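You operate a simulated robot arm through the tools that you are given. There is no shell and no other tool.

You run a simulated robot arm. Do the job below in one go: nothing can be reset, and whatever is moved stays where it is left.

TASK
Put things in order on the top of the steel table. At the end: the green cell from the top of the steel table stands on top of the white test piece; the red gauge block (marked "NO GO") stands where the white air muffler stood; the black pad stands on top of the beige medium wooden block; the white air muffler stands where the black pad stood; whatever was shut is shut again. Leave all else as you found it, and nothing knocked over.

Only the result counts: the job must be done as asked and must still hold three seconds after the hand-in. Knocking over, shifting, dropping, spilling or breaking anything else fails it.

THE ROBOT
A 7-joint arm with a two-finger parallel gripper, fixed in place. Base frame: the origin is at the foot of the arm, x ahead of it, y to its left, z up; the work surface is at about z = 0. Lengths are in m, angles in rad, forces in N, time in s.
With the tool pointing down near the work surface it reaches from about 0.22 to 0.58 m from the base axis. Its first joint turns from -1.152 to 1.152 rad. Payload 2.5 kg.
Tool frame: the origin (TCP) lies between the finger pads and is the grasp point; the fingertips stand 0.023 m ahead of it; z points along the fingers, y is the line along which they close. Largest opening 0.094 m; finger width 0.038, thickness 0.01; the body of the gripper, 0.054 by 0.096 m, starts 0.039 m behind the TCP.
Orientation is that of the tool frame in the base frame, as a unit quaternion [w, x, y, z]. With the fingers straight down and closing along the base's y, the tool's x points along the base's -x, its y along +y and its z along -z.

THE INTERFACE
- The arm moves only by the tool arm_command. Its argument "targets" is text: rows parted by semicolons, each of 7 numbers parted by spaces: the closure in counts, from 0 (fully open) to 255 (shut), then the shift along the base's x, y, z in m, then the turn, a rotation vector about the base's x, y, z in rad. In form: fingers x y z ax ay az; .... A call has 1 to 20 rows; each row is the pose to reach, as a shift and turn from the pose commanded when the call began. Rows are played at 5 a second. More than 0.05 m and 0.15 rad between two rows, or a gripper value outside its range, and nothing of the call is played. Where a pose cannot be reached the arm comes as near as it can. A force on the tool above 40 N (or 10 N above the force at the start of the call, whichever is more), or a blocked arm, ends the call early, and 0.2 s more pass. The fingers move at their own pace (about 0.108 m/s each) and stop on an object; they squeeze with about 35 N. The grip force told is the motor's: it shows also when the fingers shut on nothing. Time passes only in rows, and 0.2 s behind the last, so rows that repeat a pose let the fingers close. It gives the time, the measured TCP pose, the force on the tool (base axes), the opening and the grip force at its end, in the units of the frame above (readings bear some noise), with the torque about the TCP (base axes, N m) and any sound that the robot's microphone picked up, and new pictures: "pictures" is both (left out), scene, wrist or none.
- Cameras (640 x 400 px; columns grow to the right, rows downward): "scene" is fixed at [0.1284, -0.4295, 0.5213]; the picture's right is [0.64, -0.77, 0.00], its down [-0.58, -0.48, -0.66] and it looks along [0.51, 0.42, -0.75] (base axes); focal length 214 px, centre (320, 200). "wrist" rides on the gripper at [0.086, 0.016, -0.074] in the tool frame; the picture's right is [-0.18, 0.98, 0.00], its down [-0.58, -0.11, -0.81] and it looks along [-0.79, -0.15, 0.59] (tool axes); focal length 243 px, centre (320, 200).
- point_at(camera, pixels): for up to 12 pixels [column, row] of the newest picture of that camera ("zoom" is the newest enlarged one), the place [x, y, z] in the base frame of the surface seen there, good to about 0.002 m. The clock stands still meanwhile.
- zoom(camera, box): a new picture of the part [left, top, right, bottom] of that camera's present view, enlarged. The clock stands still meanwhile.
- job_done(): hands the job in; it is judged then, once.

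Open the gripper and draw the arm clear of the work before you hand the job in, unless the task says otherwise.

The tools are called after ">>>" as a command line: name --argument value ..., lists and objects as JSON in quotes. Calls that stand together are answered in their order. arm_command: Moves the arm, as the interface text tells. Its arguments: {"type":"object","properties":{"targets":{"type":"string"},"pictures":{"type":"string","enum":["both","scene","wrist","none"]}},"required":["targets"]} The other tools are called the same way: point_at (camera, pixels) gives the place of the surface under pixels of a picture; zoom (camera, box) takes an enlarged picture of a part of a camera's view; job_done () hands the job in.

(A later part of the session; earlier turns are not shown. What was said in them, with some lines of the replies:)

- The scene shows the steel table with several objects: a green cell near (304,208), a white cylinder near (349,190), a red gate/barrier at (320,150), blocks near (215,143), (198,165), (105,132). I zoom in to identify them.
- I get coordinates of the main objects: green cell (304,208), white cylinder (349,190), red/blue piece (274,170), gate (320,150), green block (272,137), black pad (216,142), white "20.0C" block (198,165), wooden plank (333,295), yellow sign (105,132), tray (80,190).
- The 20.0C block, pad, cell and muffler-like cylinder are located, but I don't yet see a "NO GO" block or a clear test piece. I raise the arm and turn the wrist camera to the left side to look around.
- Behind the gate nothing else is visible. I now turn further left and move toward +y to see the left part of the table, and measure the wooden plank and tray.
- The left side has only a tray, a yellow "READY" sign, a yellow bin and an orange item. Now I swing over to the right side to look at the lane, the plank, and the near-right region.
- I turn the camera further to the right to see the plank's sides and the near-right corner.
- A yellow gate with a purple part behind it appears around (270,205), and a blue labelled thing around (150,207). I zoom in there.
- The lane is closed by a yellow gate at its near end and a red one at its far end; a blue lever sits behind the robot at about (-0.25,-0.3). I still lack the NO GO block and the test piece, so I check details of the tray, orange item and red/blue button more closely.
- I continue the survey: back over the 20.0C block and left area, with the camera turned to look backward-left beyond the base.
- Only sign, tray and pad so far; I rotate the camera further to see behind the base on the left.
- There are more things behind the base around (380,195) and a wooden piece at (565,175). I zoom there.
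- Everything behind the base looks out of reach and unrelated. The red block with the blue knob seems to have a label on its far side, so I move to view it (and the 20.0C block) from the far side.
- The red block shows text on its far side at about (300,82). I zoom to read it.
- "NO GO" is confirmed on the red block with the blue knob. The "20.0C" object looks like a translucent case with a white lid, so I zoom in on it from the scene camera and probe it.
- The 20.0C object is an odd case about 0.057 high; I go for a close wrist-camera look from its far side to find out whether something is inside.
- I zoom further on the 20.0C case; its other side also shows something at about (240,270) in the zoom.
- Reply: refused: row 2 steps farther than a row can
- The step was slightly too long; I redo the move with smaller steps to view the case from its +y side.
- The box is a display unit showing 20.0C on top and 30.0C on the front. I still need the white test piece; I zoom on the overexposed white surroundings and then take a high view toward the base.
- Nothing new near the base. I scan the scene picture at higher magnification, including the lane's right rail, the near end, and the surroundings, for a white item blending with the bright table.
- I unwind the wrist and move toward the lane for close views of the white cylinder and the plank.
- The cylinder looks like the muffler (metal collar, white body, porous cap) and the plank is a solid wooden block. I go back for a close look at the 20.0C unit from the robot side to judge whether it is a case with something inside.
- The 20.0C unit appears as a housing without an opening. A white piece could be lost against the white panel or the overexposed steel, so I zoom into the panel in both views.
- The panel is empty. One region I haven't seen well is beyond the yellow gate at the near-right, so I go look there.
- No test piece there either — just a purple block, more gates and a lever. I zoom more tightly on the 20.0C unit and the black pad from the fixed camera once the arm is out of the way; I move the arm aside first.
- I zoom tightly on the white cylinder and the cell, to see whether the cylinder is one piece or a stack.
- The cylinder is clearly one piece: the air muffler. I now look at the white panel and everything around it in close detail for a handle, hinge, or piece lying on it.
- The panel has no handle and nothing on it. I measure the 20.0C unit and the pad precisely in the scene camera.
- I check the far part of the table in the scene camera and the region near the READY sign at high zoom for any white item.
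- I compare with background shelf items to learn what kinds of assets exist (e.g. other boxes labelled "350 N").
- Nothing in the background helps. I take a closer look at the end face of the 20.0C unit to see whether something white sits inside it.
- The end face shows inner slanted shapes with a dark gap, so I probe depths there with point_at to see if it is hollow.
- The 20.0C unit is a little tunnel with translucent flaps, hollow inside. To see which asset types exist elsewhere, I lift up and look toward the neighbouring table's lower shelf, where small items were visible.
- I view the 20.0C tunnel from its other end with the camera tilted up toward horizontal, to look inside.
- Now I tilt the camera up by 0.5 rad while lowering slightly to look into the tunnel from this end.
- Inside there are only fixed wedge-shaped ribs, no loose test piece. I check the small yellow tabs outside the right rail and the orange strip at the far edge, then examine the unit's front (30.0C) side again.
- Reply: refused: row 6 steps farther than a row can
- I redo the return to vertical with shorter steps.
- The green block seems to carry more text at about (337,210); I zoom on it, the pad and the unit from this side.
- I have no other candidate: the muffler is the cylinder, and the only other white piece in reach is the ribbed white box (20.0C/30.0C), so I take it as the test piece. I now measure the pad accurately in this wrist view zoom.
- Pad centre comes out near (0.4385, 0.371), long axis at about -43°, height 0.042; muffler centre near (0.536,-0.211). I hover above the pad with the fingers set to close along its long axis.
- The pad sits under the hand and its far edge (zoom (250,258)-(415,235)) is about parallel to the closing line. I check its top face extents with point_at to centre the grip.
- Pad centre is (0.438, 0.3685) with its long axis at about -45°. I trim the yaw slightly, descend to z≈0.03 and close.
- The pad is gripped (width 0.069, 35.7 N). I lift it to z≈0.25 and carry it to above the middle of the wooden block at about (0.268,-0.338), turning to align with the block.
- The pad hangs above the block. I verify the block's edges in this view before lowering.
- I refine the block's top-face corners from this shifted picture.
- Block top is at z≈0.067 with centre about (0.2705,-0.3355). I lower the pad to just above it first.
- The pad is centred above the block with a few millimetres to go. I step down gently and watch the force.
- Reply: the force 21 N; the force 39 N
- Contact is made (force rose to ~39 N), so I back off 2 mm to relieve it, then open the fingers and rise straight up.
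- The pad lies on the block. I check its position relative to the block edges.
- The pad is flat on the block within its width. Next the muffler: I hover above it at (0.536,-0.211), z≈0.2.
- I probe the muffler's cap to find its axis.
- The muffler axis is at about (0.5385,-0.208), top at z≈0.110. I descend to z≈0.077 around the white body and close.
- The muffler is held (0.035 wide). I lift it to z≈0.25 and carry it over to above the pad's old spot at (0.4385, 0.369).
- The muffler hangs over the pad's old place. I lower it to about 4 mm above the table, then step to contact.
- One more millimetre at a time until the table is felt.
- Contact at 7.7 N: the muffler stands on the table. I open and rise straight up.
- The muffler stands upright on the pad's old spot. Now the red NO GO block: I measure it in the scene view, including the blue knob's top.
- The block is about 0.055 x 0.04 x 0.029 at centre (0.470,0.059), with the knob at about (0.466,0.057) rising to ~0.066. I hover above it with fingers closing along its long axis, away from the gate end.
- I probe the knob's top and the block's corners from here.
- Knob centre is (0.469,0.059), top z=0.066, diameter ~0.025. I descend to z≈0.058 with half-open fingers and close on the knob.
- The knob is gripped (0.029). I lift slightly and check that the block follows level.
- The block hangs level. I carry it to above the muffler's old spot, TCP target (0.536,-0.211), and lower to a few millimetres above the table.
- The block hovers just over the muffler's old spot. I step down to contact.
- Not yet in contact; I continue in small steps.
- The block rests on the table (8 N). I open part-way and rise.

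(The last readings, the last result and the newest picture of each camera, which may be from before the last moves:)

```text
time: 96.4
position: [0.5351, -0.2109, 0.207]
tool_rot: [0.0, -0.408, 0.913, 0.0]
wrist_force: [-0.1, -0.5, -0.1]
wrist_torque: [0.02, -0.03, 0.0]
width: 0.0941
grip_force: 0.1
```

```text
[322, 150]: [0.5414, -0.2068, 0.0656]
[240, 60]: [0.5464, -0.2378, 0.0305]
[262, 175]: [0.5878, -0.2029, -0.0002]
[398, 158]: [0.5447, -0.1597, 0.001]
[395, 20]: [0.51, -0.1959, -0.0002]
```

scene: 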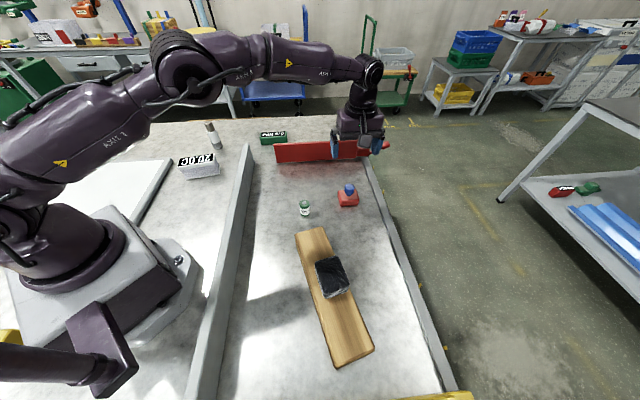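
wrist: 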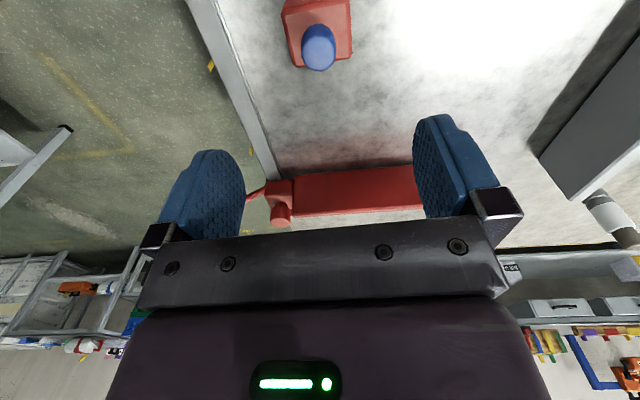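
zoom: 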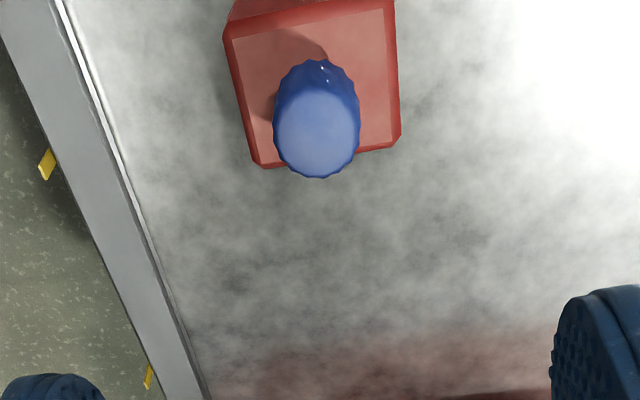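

The NO GO block stands on the muffler's old spot. Before placing the cell, I look for a second green cell elsewhere (to understand the wording) on carts and the neighbour table.

>>> zoom --camera "scene" --box '[225, 25, 315, 85]'

>>> zoom --camera "scene" --box '[540, 170, 620, 220]'

>>> zoom --camera "wrist" --box '[0, 160, 260, 380]'

>>> zoom --camera "scene" --box '[490, 0, 640, 100]'

```text
6.67 times, centred on (270, 55) of scene
```

zoom: 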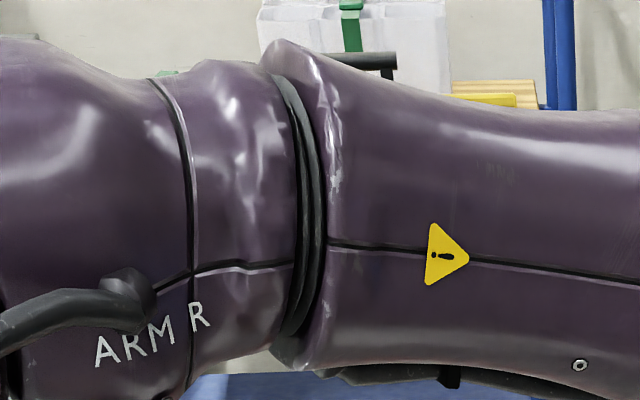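

```text
8.00 times, centred on (580, 195) of scene
```

zoom: 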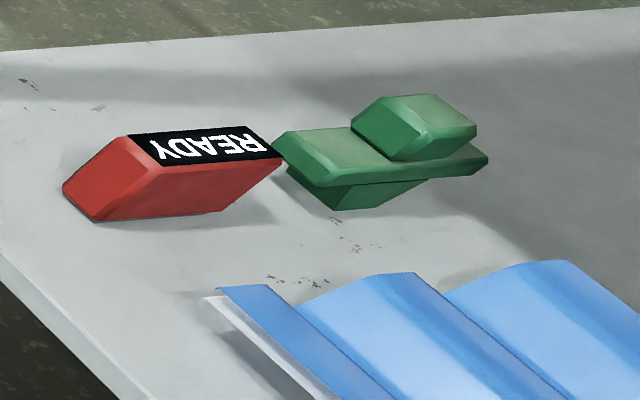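

```text
1.82 times, centred on (130, 270) of wrist
```

zoom: 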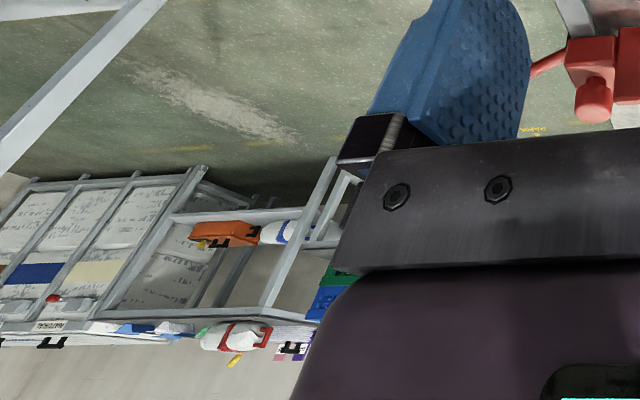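

```text
4.00 times, centred on (565, 50) of scene
```

zoom: 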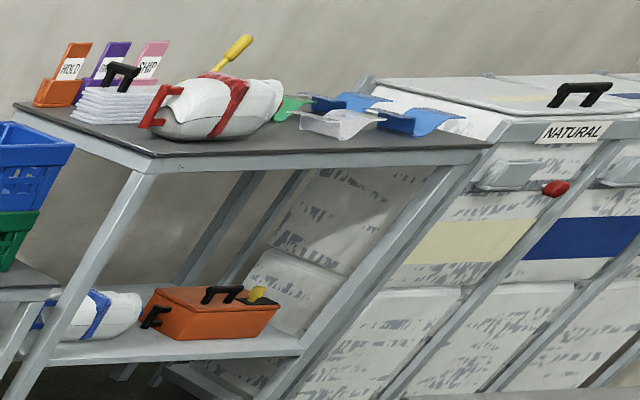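

I want to verify that the ribbed white box is a loose piece (and not a fixed instrument) before trusting it as the test piece. I move above it, aligned with its short side.

>>> arm_command --targets "0 -0.0185 0.0402 0 0 0 -0.121; 0 -0.037 0.0804 0 0 0 -0.242; 0 -0.0555 0.1206 0 0 0 -0.363; 0 -0.074 0.1608 0 0 0 -0.484; 0 -0.0925 0.201 0 0 0 -0.604; 0 -0.111 0.2412 0 0 0 -0.725; 0 -0.1295 0.2815 0 0 0 -0.846; 0 -0.148 0.3217 0 0 0 -0.967; 0 -0.1665 0.3619 0 0 0 -1.087; 0 -0.185 0.4021 0 0 0 -1.208; 0 -0.2035 0.4423 0 0 0 -1.329; 0 -0.222 0.4825 0 0 0 -1.45; 0 -0.222 0.4825 0 0 0 -1.45" --pictures "both"

>>> zoom --camera "wrist" --box '[180, 0, 460, 200]'

```text
time: 99.2
position: [0.3141, 0.2719, 0.2034]
tool_rot: [0.0, 0.301, 0.954, 0.0]
wrist_force: [-0.6, 0.3, 0.6]
wrist_torque: [0.0, 0.0, 0.01]
width: 0.094
grip_force: 0.1
```

scene: 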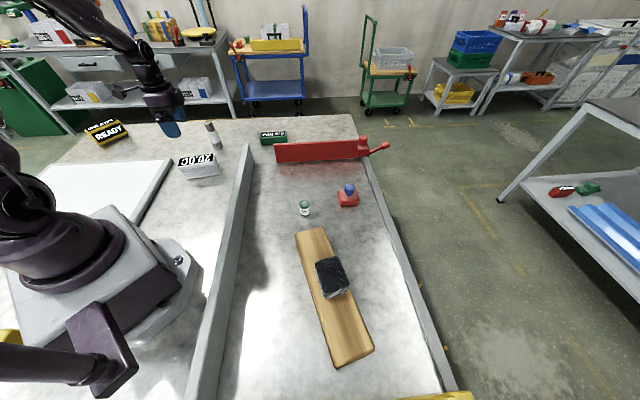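
wrist: 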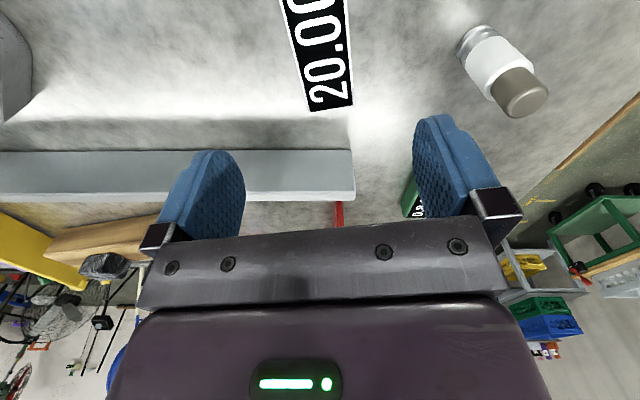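

```text
2.00 times, centred on (320, 100) of wrist
```

zoom: 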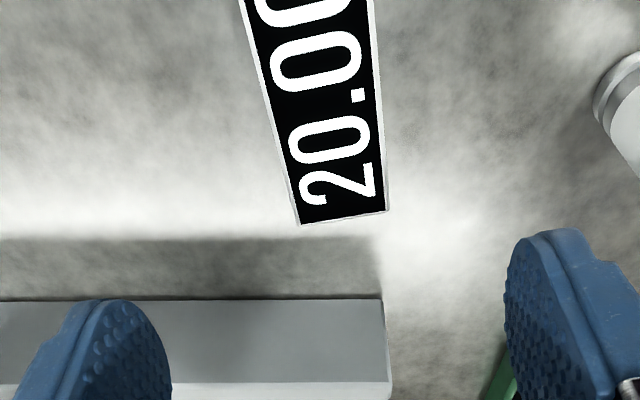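

I probe the box's top edges to get its exact centre and axis.

>>> point_at --camera "zoom" --pixels '[[303, 220], [382, 207], [262, 60], [376, 60], [320, 100], [330, 210], [277, 120], [379, 130]]'

>>> zoom --camera "wrist" --box '[160, 0, 480, 10]'

```text
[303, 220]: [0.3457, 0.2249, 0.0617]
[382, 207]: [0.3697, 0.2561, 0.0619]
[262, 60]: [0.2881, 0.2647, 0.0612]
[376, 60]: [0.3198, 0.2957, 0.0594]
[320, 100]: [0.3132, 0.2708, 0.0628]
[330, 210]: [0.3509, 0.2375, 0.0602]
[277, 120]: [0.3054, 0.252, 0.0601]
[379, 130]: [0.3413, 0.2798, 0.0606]
```

```text
2.00 times, centred on (320, 5) of wrist
```

zoom: 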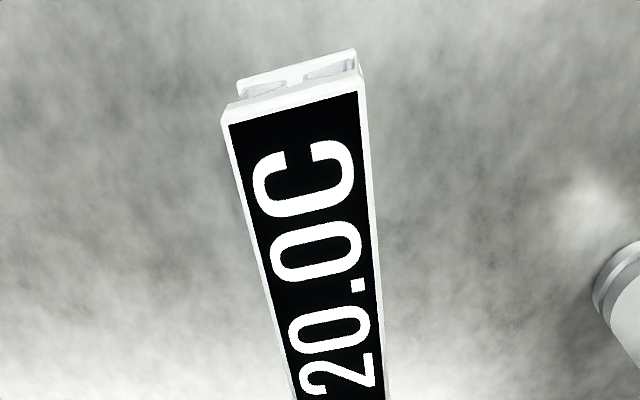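

I get the other end's corners too.

>>> point_at --camera "zoom" --pixels '[[228, 122], [358, 95], [295, 115], [300, 250], [290, 75], [245, 90]]'

```text
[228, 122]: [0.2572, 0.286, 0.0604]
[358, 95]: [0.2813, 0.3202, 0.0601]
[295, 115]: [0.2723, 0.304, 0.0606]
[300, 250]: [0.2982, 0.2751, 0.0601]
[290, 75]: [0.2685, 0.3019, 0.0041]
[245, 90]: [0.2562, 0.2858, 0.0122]
```

The box is centred at (0.3135,0.2718), 0.108 x 0.040, top z≈0.060. I lower the open fingers around it, close gently, and try a tiny 3 mm lift to see whether it is loose.

>>> arm_command --targets "0 -0.0005 0 -0.045 0 0 0; 0 -0.0005 0 -0.09 0 0 0; 0 -0.0005 0 -0.13 0 0 0; 0 -0.0005 0 -0.155 0 0 0; 0 -0.0005 0 -0.163 0 0 0; 0 -0.0005 0 -0.163 0 0 0; 110 -0.0005 0 -0.163 0 0 0; 130 -0.0005 0 -0.163 0 0 0; 160 -0.0005 0 -0.163 0 0 0; 200 -0.0005 0 -0.163 0 0 0; 255 -0.0005 0 -0.163 0 0 0; 255 -0.0005 0 -0.163 0 0 0" --pictures "wrist"

>>> arm_command --targets "255 0 0 0.001 0 0 0; 255 0 0 0.002 0 0 0; 255 0 0 0.003 0 0 0; 255 0 0 0.003 0 0 0" --pictures "both"

```text
time: 101.8
position: [0.3137, 0.2697, 0.0436]
tool_rot: [0.0, 0.3, 0.954, 0.0]
wrist_force: [-0.2, 1.1, 0.0]
wrist_torque: [-0.02, -0.01, -0.02]
width: 0.0476
grip_force: 35.1
```

wrist: 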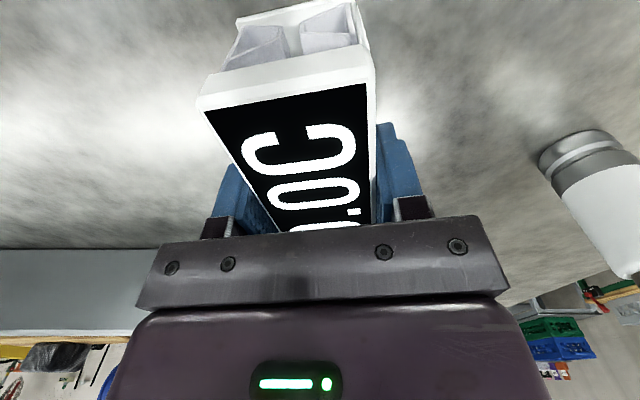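

```text
time: 102.8
position: [0.3142, 0.2704, 0.0446]
tool_rot: [0.0, 0.3, 0.954, 0.0]
wrist_force: [0.2, -0.1, -0.7]
wrist_torque: [0.02, 0.04, -0.01]
width: 0.0476
grip_force: 35.1
```

scene: 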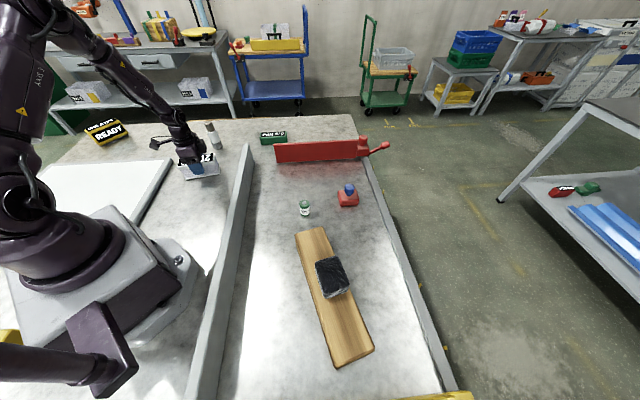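
wrist: 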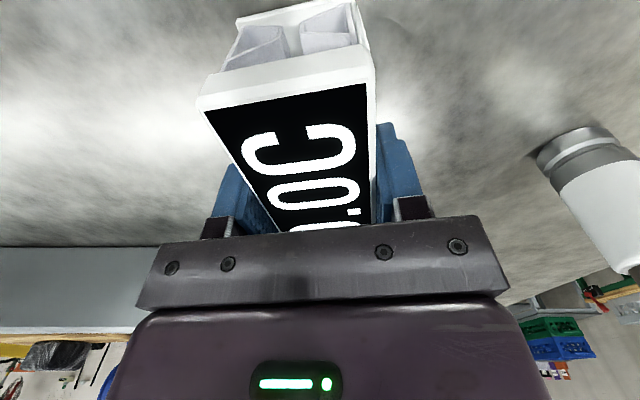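

The box came up freely with no resistance (−0.7 N), so it is a loose piece — consistent with being the white test piece. I set it right back down and release.

>>> arm_command --targets "255 0 0 -0.001 0 0 0; 255 0 0 -0.002 0 0 0; 255 0 0 -0.003 0 0 0; 255 0 0 -0.003 0 0 0" --pictures "none"

>>> arm_command --targets "200 0 0 0 0 0 0; 100 0 0 0 0 0 0; 0 0 0 0 0 0 0; 0 0 0 0 0 0 0; 0 0 0 0.03 0 0 0; 0 0 0 0.075 0 0 0; 0 0 0 0.12 0 0 0; 0 0 0 0.16 0 0 0; 0 0 0 0.16 0 0 0" --pictures "both"

>>> zoom --camera "wrist" --box '[160, 0, 480, 130]'

```text
time: 103.8
position: [0.3145, 0.272, 0.0435]
tool_rot: [0.001, 0.299, 0.954, 0.0]
wrist_force: [-8.4, -4.4, 27.4]
wrist_torque: [-0.43, 0.02, -0.09]
width: 0.0479
grip_force: 34.5
```

```text
time: 105.8
position: [0.3136, 0.2715, 0.2025]
tool_rot: [0.0, 0.3, 0.954, 0.0]
wrist_force: [0.6, 0.7, 0.0]
wrist_torque: [-0.03, 0.01, 0.02]
width: 0.0941
grip_force: 0.1
```

scene: 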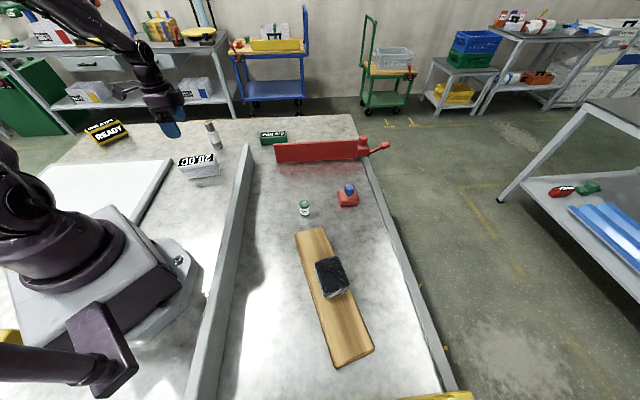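
wrist: 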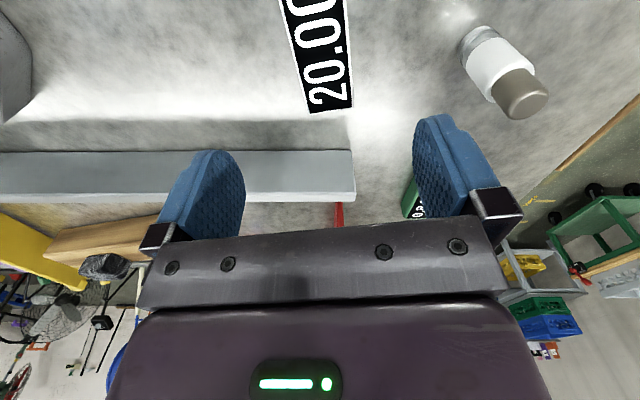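

```text
2.00 times, centred on (320, 65) of wrist
```

zoom: 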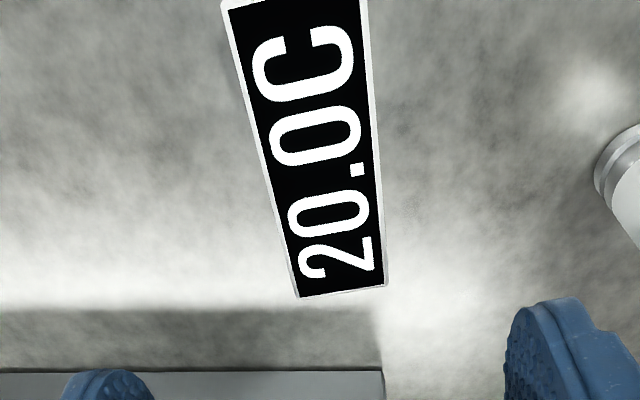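

The box is back in its place. Now I go hover above the green cell near (0.405,-0.143).

>>> arm_command --targets "0 0.0091 -0.0415 0 0 0 0.027; 0 0.0183 -0.0829 0 0 0 0.054; 0 0.0274 -0.1244 0 0 0 0.081; 0 0.0366 -0.1658 0 0 0 0.108; 0 0.0457 -0.2073 0 0 0 0.135; 0 0.0548 -0.2487 0 0 0 0.162; 0 0.064 -0.2902 0 0 0 0.189; 0 0.0731 -0.3316 0 0 0 0.216; 0 0.0823 -0.3731 0 0 0 0.243; 0 0.0914 -0.4145 -0.01 0 0 0.27; 0 0.0914 -0.4145 -0.03 0 0 0.27; 0 0.0914 -0.4145 -0.03 0 0 0.27" --pictures "both"

>>> zoom --camera "wrist" --box '[240, 0, 400, 130]'

```text
time: 108.4
position: [0.4075, -0.1423, 0.1719]
tool_rot: [0.001, 0.168, 0.986, 0.0]
wrist_force: [-1.3, -0.1, 0.2]
wrist_torque: [0.0, 0.0, 0.01]
width: 0.0939
grip_force: 0.0
```

scene: 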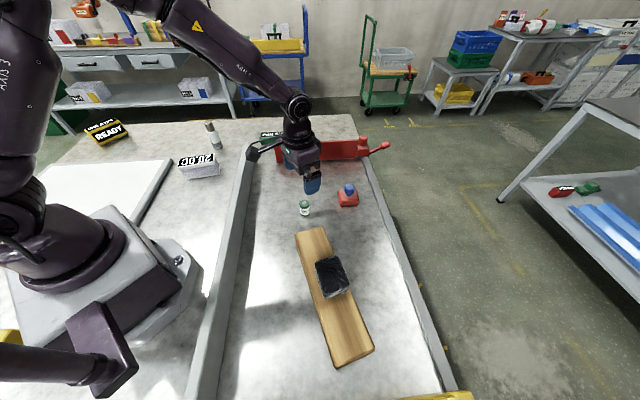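
wrist: 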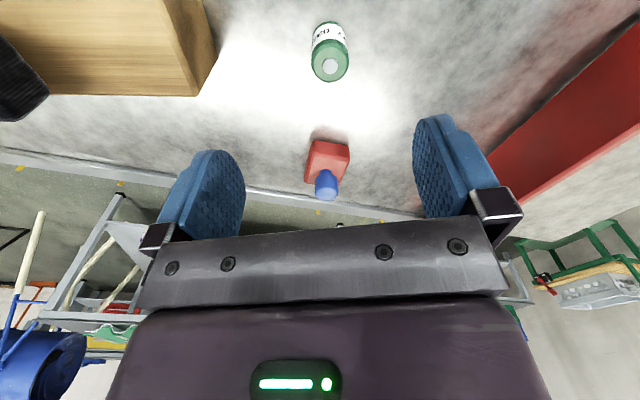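

```text
3.08 times, centred on (320, 65) of wrist
```

zoom: 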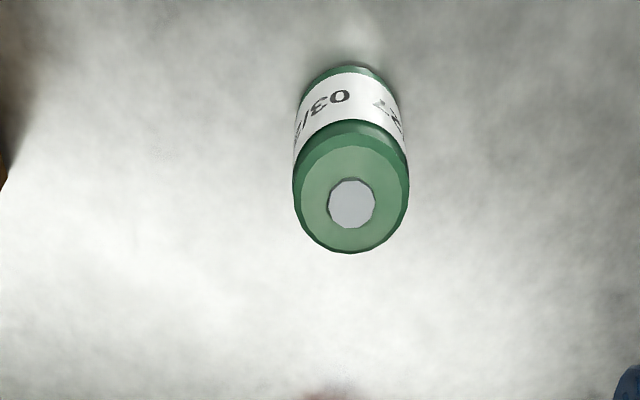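

I probe the cell's top to centre the grasp.

>>> point_at --camera "zoom" --pixels '[[351, 205], [310, 205], [392, 205], [351, 165], [351, 242], [300, 130], [402, 130], [345, 80]]'

```text
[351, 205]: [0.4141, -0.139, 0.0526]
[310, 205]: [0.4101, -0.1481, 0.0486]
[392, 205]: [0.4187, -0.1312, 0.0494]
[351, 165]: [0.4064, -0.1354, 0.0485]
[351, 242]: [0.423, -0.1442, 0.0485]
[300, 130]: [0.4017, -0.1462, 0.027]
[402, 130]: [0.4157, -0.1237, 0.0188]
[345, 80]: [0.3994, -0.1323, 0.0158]
```

The cell's axis is at (0.414,-0.139), top 0.053. I descend to z≈0.032 and close on it.

>>> arm_command --targets "0 0.0065 0.003 -0.04 0 0 0; 0 0.0065 0.003 -0.08 0 0 0; 0 0.0065 0.003 -0.115 0 0 0; 0 0.0065 0.003 -0.133 0 0 0; 0 0.0065 0.003 -0.14 0 0 0; 0 0.0065 0.003 -0.14 0 0 0; 120 0.0065 0.003 -0.14 0 0 0; 180 0.0065 0.003 -0.14 0 0 0; 255 0.0065 0.003 -0.14 0 0 0; 255 0.0065 0.003 -0.14 0 0 0" --pictures "both"

```text
time: 110.6
position: [0.4124, -0.1402, 0.0291]
tool_rot: [0.0, 0.169, 0.986, 0.0]
wrist_force: [-0.3, 0.9, -1.0]
wrist_torque: [0.01, -0.04, 0.04]
width: 0.0289
grip_force: 35.1
```

scene: 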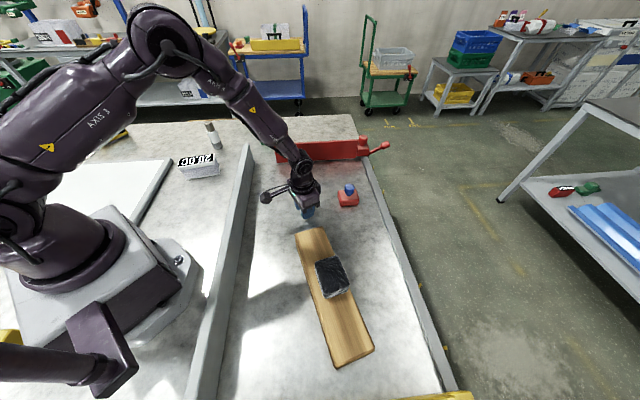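
wrist: 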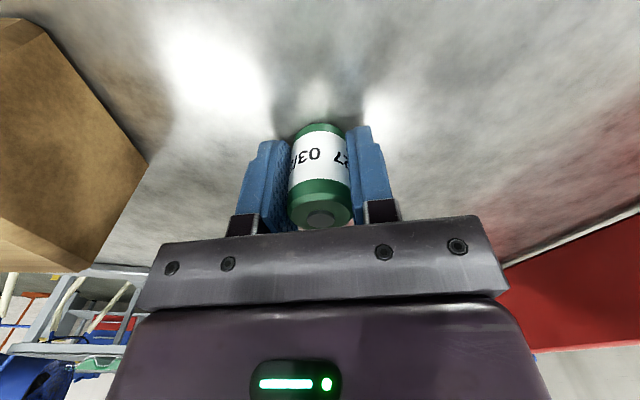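

The cell is held. I lift it and carry it above the middle of the white test piece, then lower to a few millimetres above its top.

>>> arm_command --targets "255 0 0 0.02 0 0 0; 255 0 0 0.06 0 0 0; 255 0 0 0.105 0 0 0; 255 0 0 0.15 0 0 0; 255 0 0 0.17 0 0 0; 255 -0.01 0.0411 0.17 0 0 0.104; 255 -0.02 0.0822 0.17 0 0 0.208; 255 -0.0299 0.1232 0.17 0 0 0.312; 255 -0.0399 0.1643 0.17 0 0 0.416; 255 -0.0499 0.2054 0.17 0 0 0.52; 255 -0.0599 0.2465 0.17 0 0 0.624; 255 -0.0699 0.2876 0.17 0 0 0.728; 255 -0.0798 0.3286 0.17 0 0 0.832; 255 -0.0898 0.3697 0.17 0 0 0.936; 255 -0.0998 0.4108 0.17 0 0 1.04; 255 -0.0998 0.4108 0.14 0 0 1.04; 255 -0.0998 0.4108 0.1 0 0 1.04; 255 -0.0998 0.4108 0.075 0 0 1.04; 255 -0.0998 0.4108 0.068 0 0 1.04; 255 -0.0998 0.4108 0.068 0 0 1.04" --pictures "both"

>>> zoom --camera "scene" --box '[160, 110, 240, 190]'

>>> zoom --camera "wrist" --box '[200, 40, 440, 240]'

```text
time: 114.8
position: [0.3103, 0.2701, 0.098]
tool_rot: [-0.001, -0.344, 0.939, 0.0]
wrist_force: [0.5, -0.8, -1.4]
wrist_torque: [-0.01, 0.02, -0.02]
width: 0.0282
grip_force: 35.0
```

scene: 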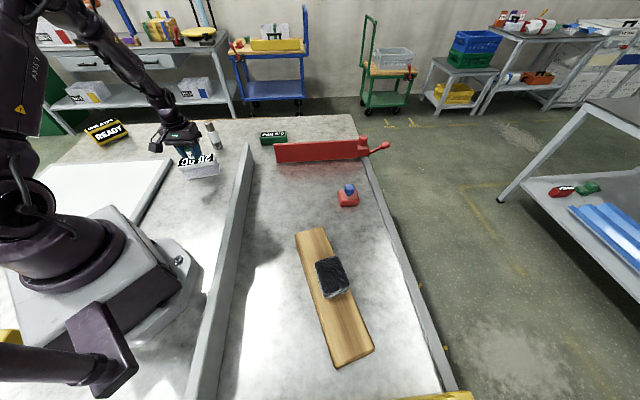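
wrist: 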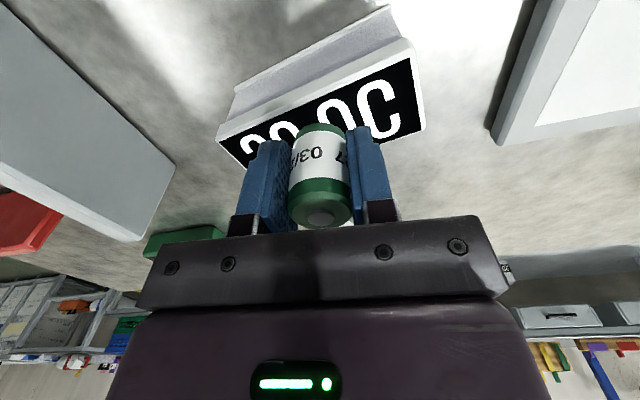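

```text
5.00 times, centred on (200, 150) of scene
```

zoom: 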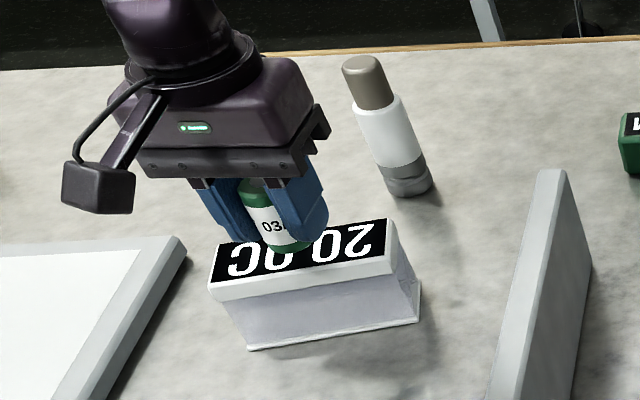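

```text
2.00 times, centred on (320, 140) of wrist
```

zoom: 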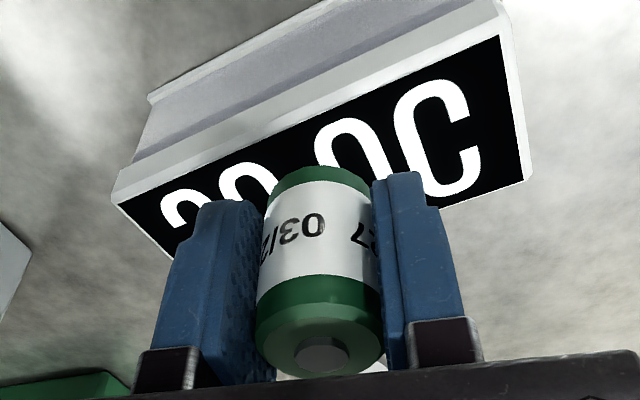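

The cell is over the middle of the top face. I step down to contact.

>>> arm_command --targets "255 0.001 0.0005 -0.002 0 0 0; 255 0.001 0.0005 -0.004 0 0 0; 255 0.001 0.0005 -0.005 0 0 0; 255 0.001 0.0005 -0.005 0 0 0" --pictures "none"

>>> arm_command --targets "255 0 0 -0.001 0 0 0; 255 0 0 -0.001 0 0 0" --pictures "none"

```text
time: 115.8
position: [0.3122, 0.2711, 0.0936]
tool_rot: [0.0, -0.343, 0.939, 0.001]
wrist_force: [-1.0, 0.3, 0.0]
wrist_torque: [0.0, 0.0, 0.05]
width: 0.028
grip_force: 35.5
```

```text
time: 116.4
position: [0.3134, 0.2702, 0.0937]
tool_rot: [0.0, -0.343, 0.939, 0.0]
wrist_force: [0.1, 0.0, -1.2]
wrist_torque: [0.0, -0.02, 0.04]
width: 0.0285
grip_force: 35.6
```

Not in contact yet; I continue with 0.7 mm steps.

>>> arm_command --targets "255 0 0 -0.0007 0 0 0; 255 0 0 -0.0007 0 0 0" --pictures "none"

>>> arm_command --targets "255 0 0 -0.0007 0 0 0; 255 0 0 -0.0007 0 0 0" --pictures "none"

>>> zoom --camera "scene" --box '[180, 130, 225, 170]'

```text
time: 117.0
position: [0.3121, 0.2694, 0.0933]
tool_rot: [0.001, -0.344, 0.939, -0.001]
wrist_force: [0.0, 0.5, -1.2]
wrist_torque: [-0.01, -0.02, 0.0]
width: 0.0283
grip_force: 35.3
```

```text
time: 117.6
position: [0.3133, 0.2711, 0.0926]
tool_rot: [0.0, -0.344, 0.939, 0.0]
wrist_force: [0.3, 0.5, -0.3]
wrist_torque: [0.01, 0.03, 0.02]
width: 0.0286
grip_force: 34.5
```

```text
10.00 times, centred on (202, 150) of scene
```

zoom: 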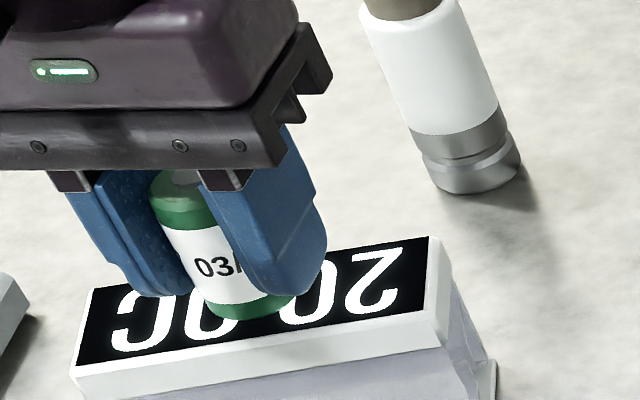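

Still free; I keep stepping.

>>> arm_command --targets "255 0 0 -0.0008 0 0 0; 255 0 0 -0.0008 0 0 0" --pictures "none"

>>> arm_command --targets "255 0 0 -0.0008 0 0 0; 255 0 0 -0.0008 0 0 0" --pictures "none"

```text
time: 118.2
position: [0.3139, 0.2706, 0.0916]
tool_rot: [-0.001, -0.344, 0.939, 0.0]
wrist_force: [0.0, -0.5, 2.7]
wrist_torque: [0.04, 0.02, 0.03]
width: 0.0285
grip_force: 34.7
```

```text
time: 118.8
position: [0.3135, 0.2715, 0.0913]
tool_rot: [0.001, -0.343, 0.939, 0.001]
wrist_force: [-4.6, -4.6, 25.2]
wrist_torque: [-0.2, 0.1, 0.05]
width: 0.0284
grip_force: 34.8
```

Contact made (25 N). I relax slightly, open, and rise.

>>> arm_command --targets "255 0 0 0.0007 0 0 0; 255 0 0 0.0007 0 0 0" --pictures "none"

>>> arm_command --targets "200 0 0 0 0 0 0; 120 0 0 0 0 0 0; 80 0 0 0 0 0 0; 80 0 0 0 0 0 0; 80 0 0 0.03 0 0 0; 80 0 0 0.07 0 0 0; 60 0 0 0.11 0 0 0; 0 0 0 0.14 0 0 0; 0 0 0 0.14 0 0 0" --pictures "both"

>>> zoom --camera "scene" --box '[165, 115, 245, 190]'

>>> zoom --camera "wrist" --box '[200, 0, 440, 160]'

```text
time: 119.4
position: [0.313, 0.2694, 0.0918]
tool_rot: [0.002, -0.345, 0.939, 0.001]
wrist_force: [0.4, -0.1, 13.8]
wrist_torque: [-0.06, -0.06, 0.03]
width: 0.0282
grip_force: 35.0
```

```text
time: 121.4
position: [0.3132, 0.2717, 0.2328]
tool_rot: [-0.001, -0.343, 0.939, 0.0]
wrist_force: [0.0, -0.4, 0.3]
wrist_torque: [-0.02, 0.01, 0.0]
width: 0.0943
grip_force: 0.1
```

scene: 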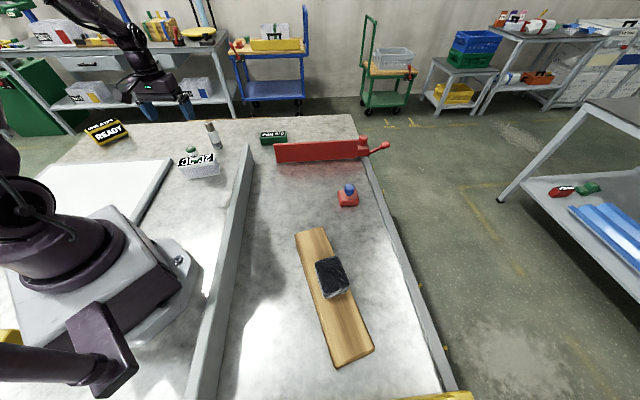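
wrist: 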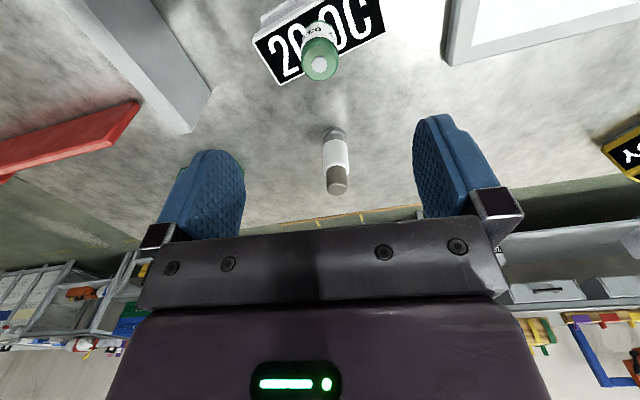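

```text
5.33 times, centred on (205, 152) of scene
```

zoom: 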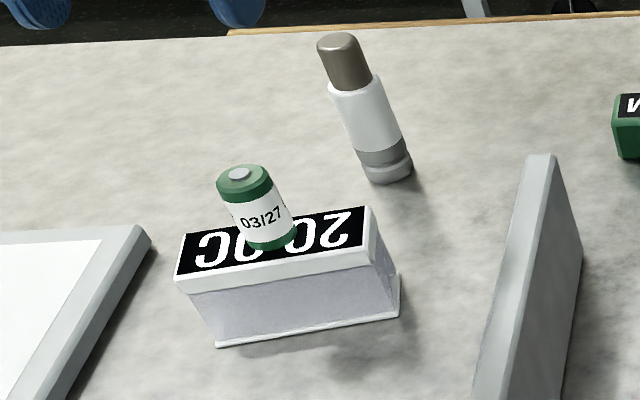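

```text
2.50 times, centred on (320, 80) of wrist
```

zoom: 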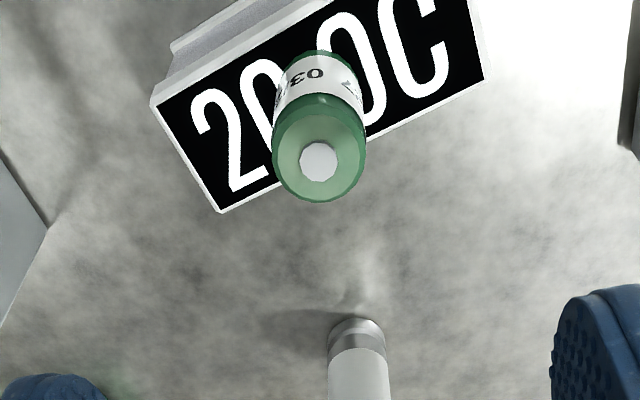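

All four items seem placed. I compare the test piece's position with the earlier picture and check the whole scene.

>>> zoom --camera "scene" --box '[176, 148, 224, 182]'

>>> point_at --camera "zoom" --pixels '[[90, 135], [470, 75], [475, 145], [70, 210], [160, 370], [540, 300]]'

>>> zoom --camera "scene" --box '[280, 160, 400, 380]'

```text
11.76 times, centred on (200, 165) of scene
```

zoom: 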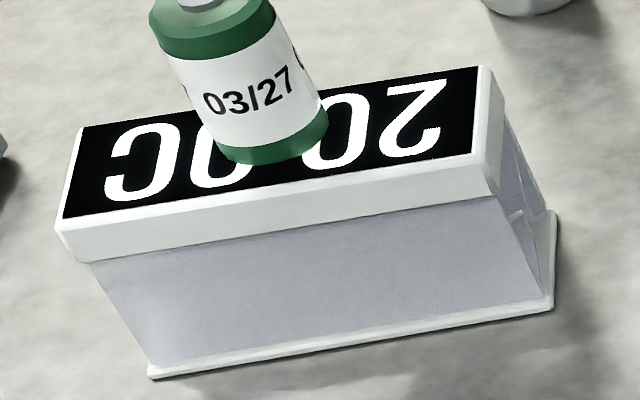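

```text
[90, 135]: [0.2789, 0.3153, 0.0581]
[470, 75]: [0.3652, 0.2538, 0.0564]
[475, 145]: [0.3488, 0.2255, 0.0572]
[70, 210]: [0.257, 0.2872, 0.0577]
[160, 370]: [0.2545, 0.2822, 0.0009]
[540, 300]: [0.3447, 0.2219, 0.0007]
```

```text
1.82 times, centred on (340, 270) of scene
```

zoom: 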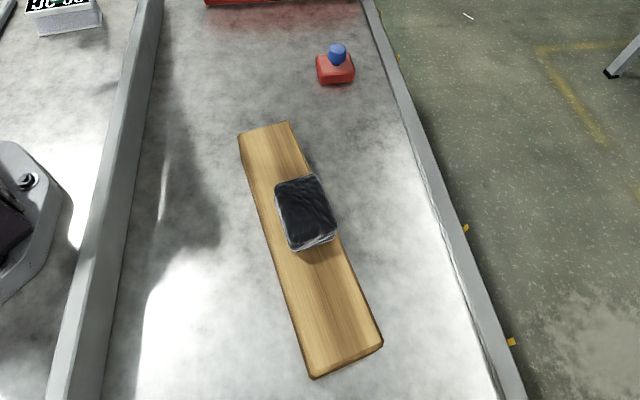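

The test piece is within about 1 mm of where it was, and the pad, block, muffler and NO GO block all stand well. I raise the arm clear with the gripper open.

>>> arm_command --targets "0 0 0 0.04 0 0 0; 0 0 0 0.08 0 0 0; 0 0.02 -0.03 0.11 0 0 0; 0 0.04 -0.06 0.13 0 0 0; 0 0.06 -0.1 0.13 0 0 0; 0 0.07 -0.13 0.13 0 0 0; 0 0.07 -0.13 0.13 0 0 0; 0 0.07 -0.13 0.13 0 0 0" --pictures "both"

>>> zoom --camera "scene" --box '[80, 105, 400, 305]'

```text
time: 123.2
position: [0.3825, 0.1403, 0.3603]
tool_rot: [-0.001, -0.344, 0.939, 0.0]
wrist_force: [1.0, -0.1, -0.8]
wrist_torque: [0.02, -0.01, 0.01]
width: 0.0938
grip_force: 0.1
```

scene: 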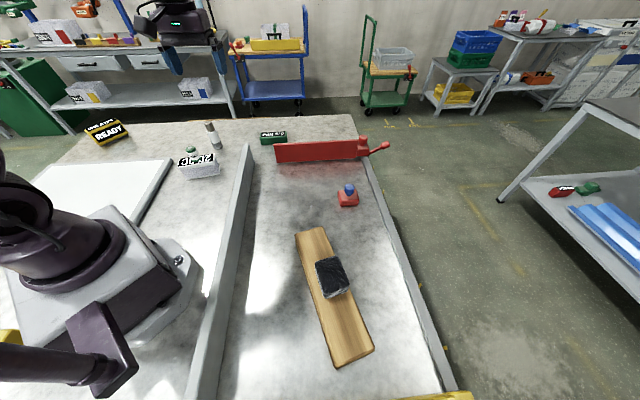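
wrist: 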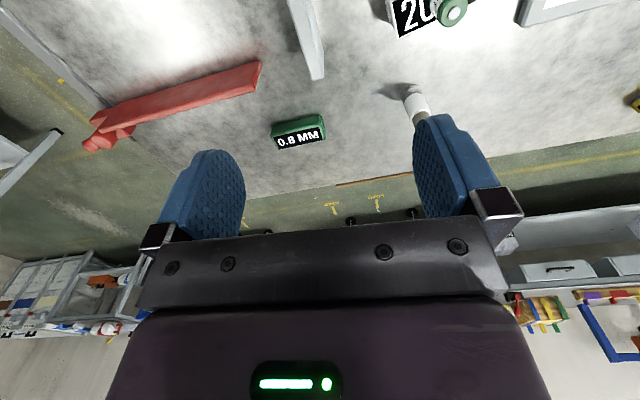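

```text
2.00 times, centred on (240, 205) of scene
```

zoom: 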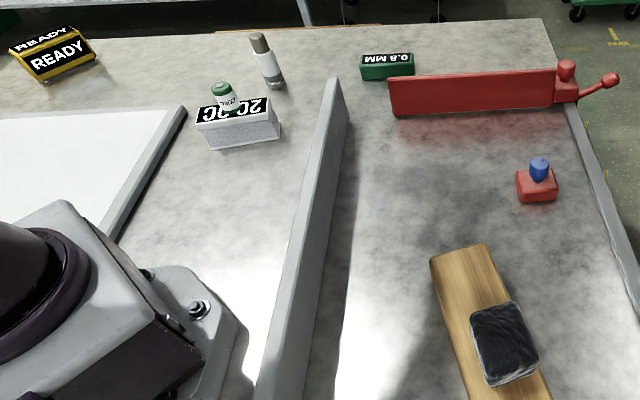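

The final picture shows the cell on the white test piece (195,150), the muffler on the pad's old spot (212,135), the NO GO block on the muffler's old spot (348,195) and the pad on the wooden block (331,277). Nothing was opened, both gates are as they were, and the arm is clear with the gripper open, so I hand in.

>>> job_done

```text
The job is handed in.
```

I placed all four items and handed the job in. One identification was a judgement call: nothing on the table is labelled as the white test piece.

| Item | Where it stands now |
|---|---|
| Black pad | On top of the wooden block, about 5 mm off its centre line |
| White air muffler | Where the pad stood |
| Red "NO GO" gauge block | Where the muffler stood |
| Green cell | On top of the white box showing "20.0C" and "30.0C", which I took as the test piece |

**Test piece:** I searched the table with both cameras. That box was the only other small white thing within the arm's reach. I gripped it and lifted it about 3 mm to check that it was loose, then set it back. It is within about 2 mm of where it was. If the test piece is something else, the cell is in the wrong place.

**Wooden block:** I took the long block lying between the two rails as the beige medium wooden block; it was the only one within reach.

I opened nothing, so both gates are as I found them. The last pictures show nothing else moved or knocked over. The arm is drawn clear with the gripper open.
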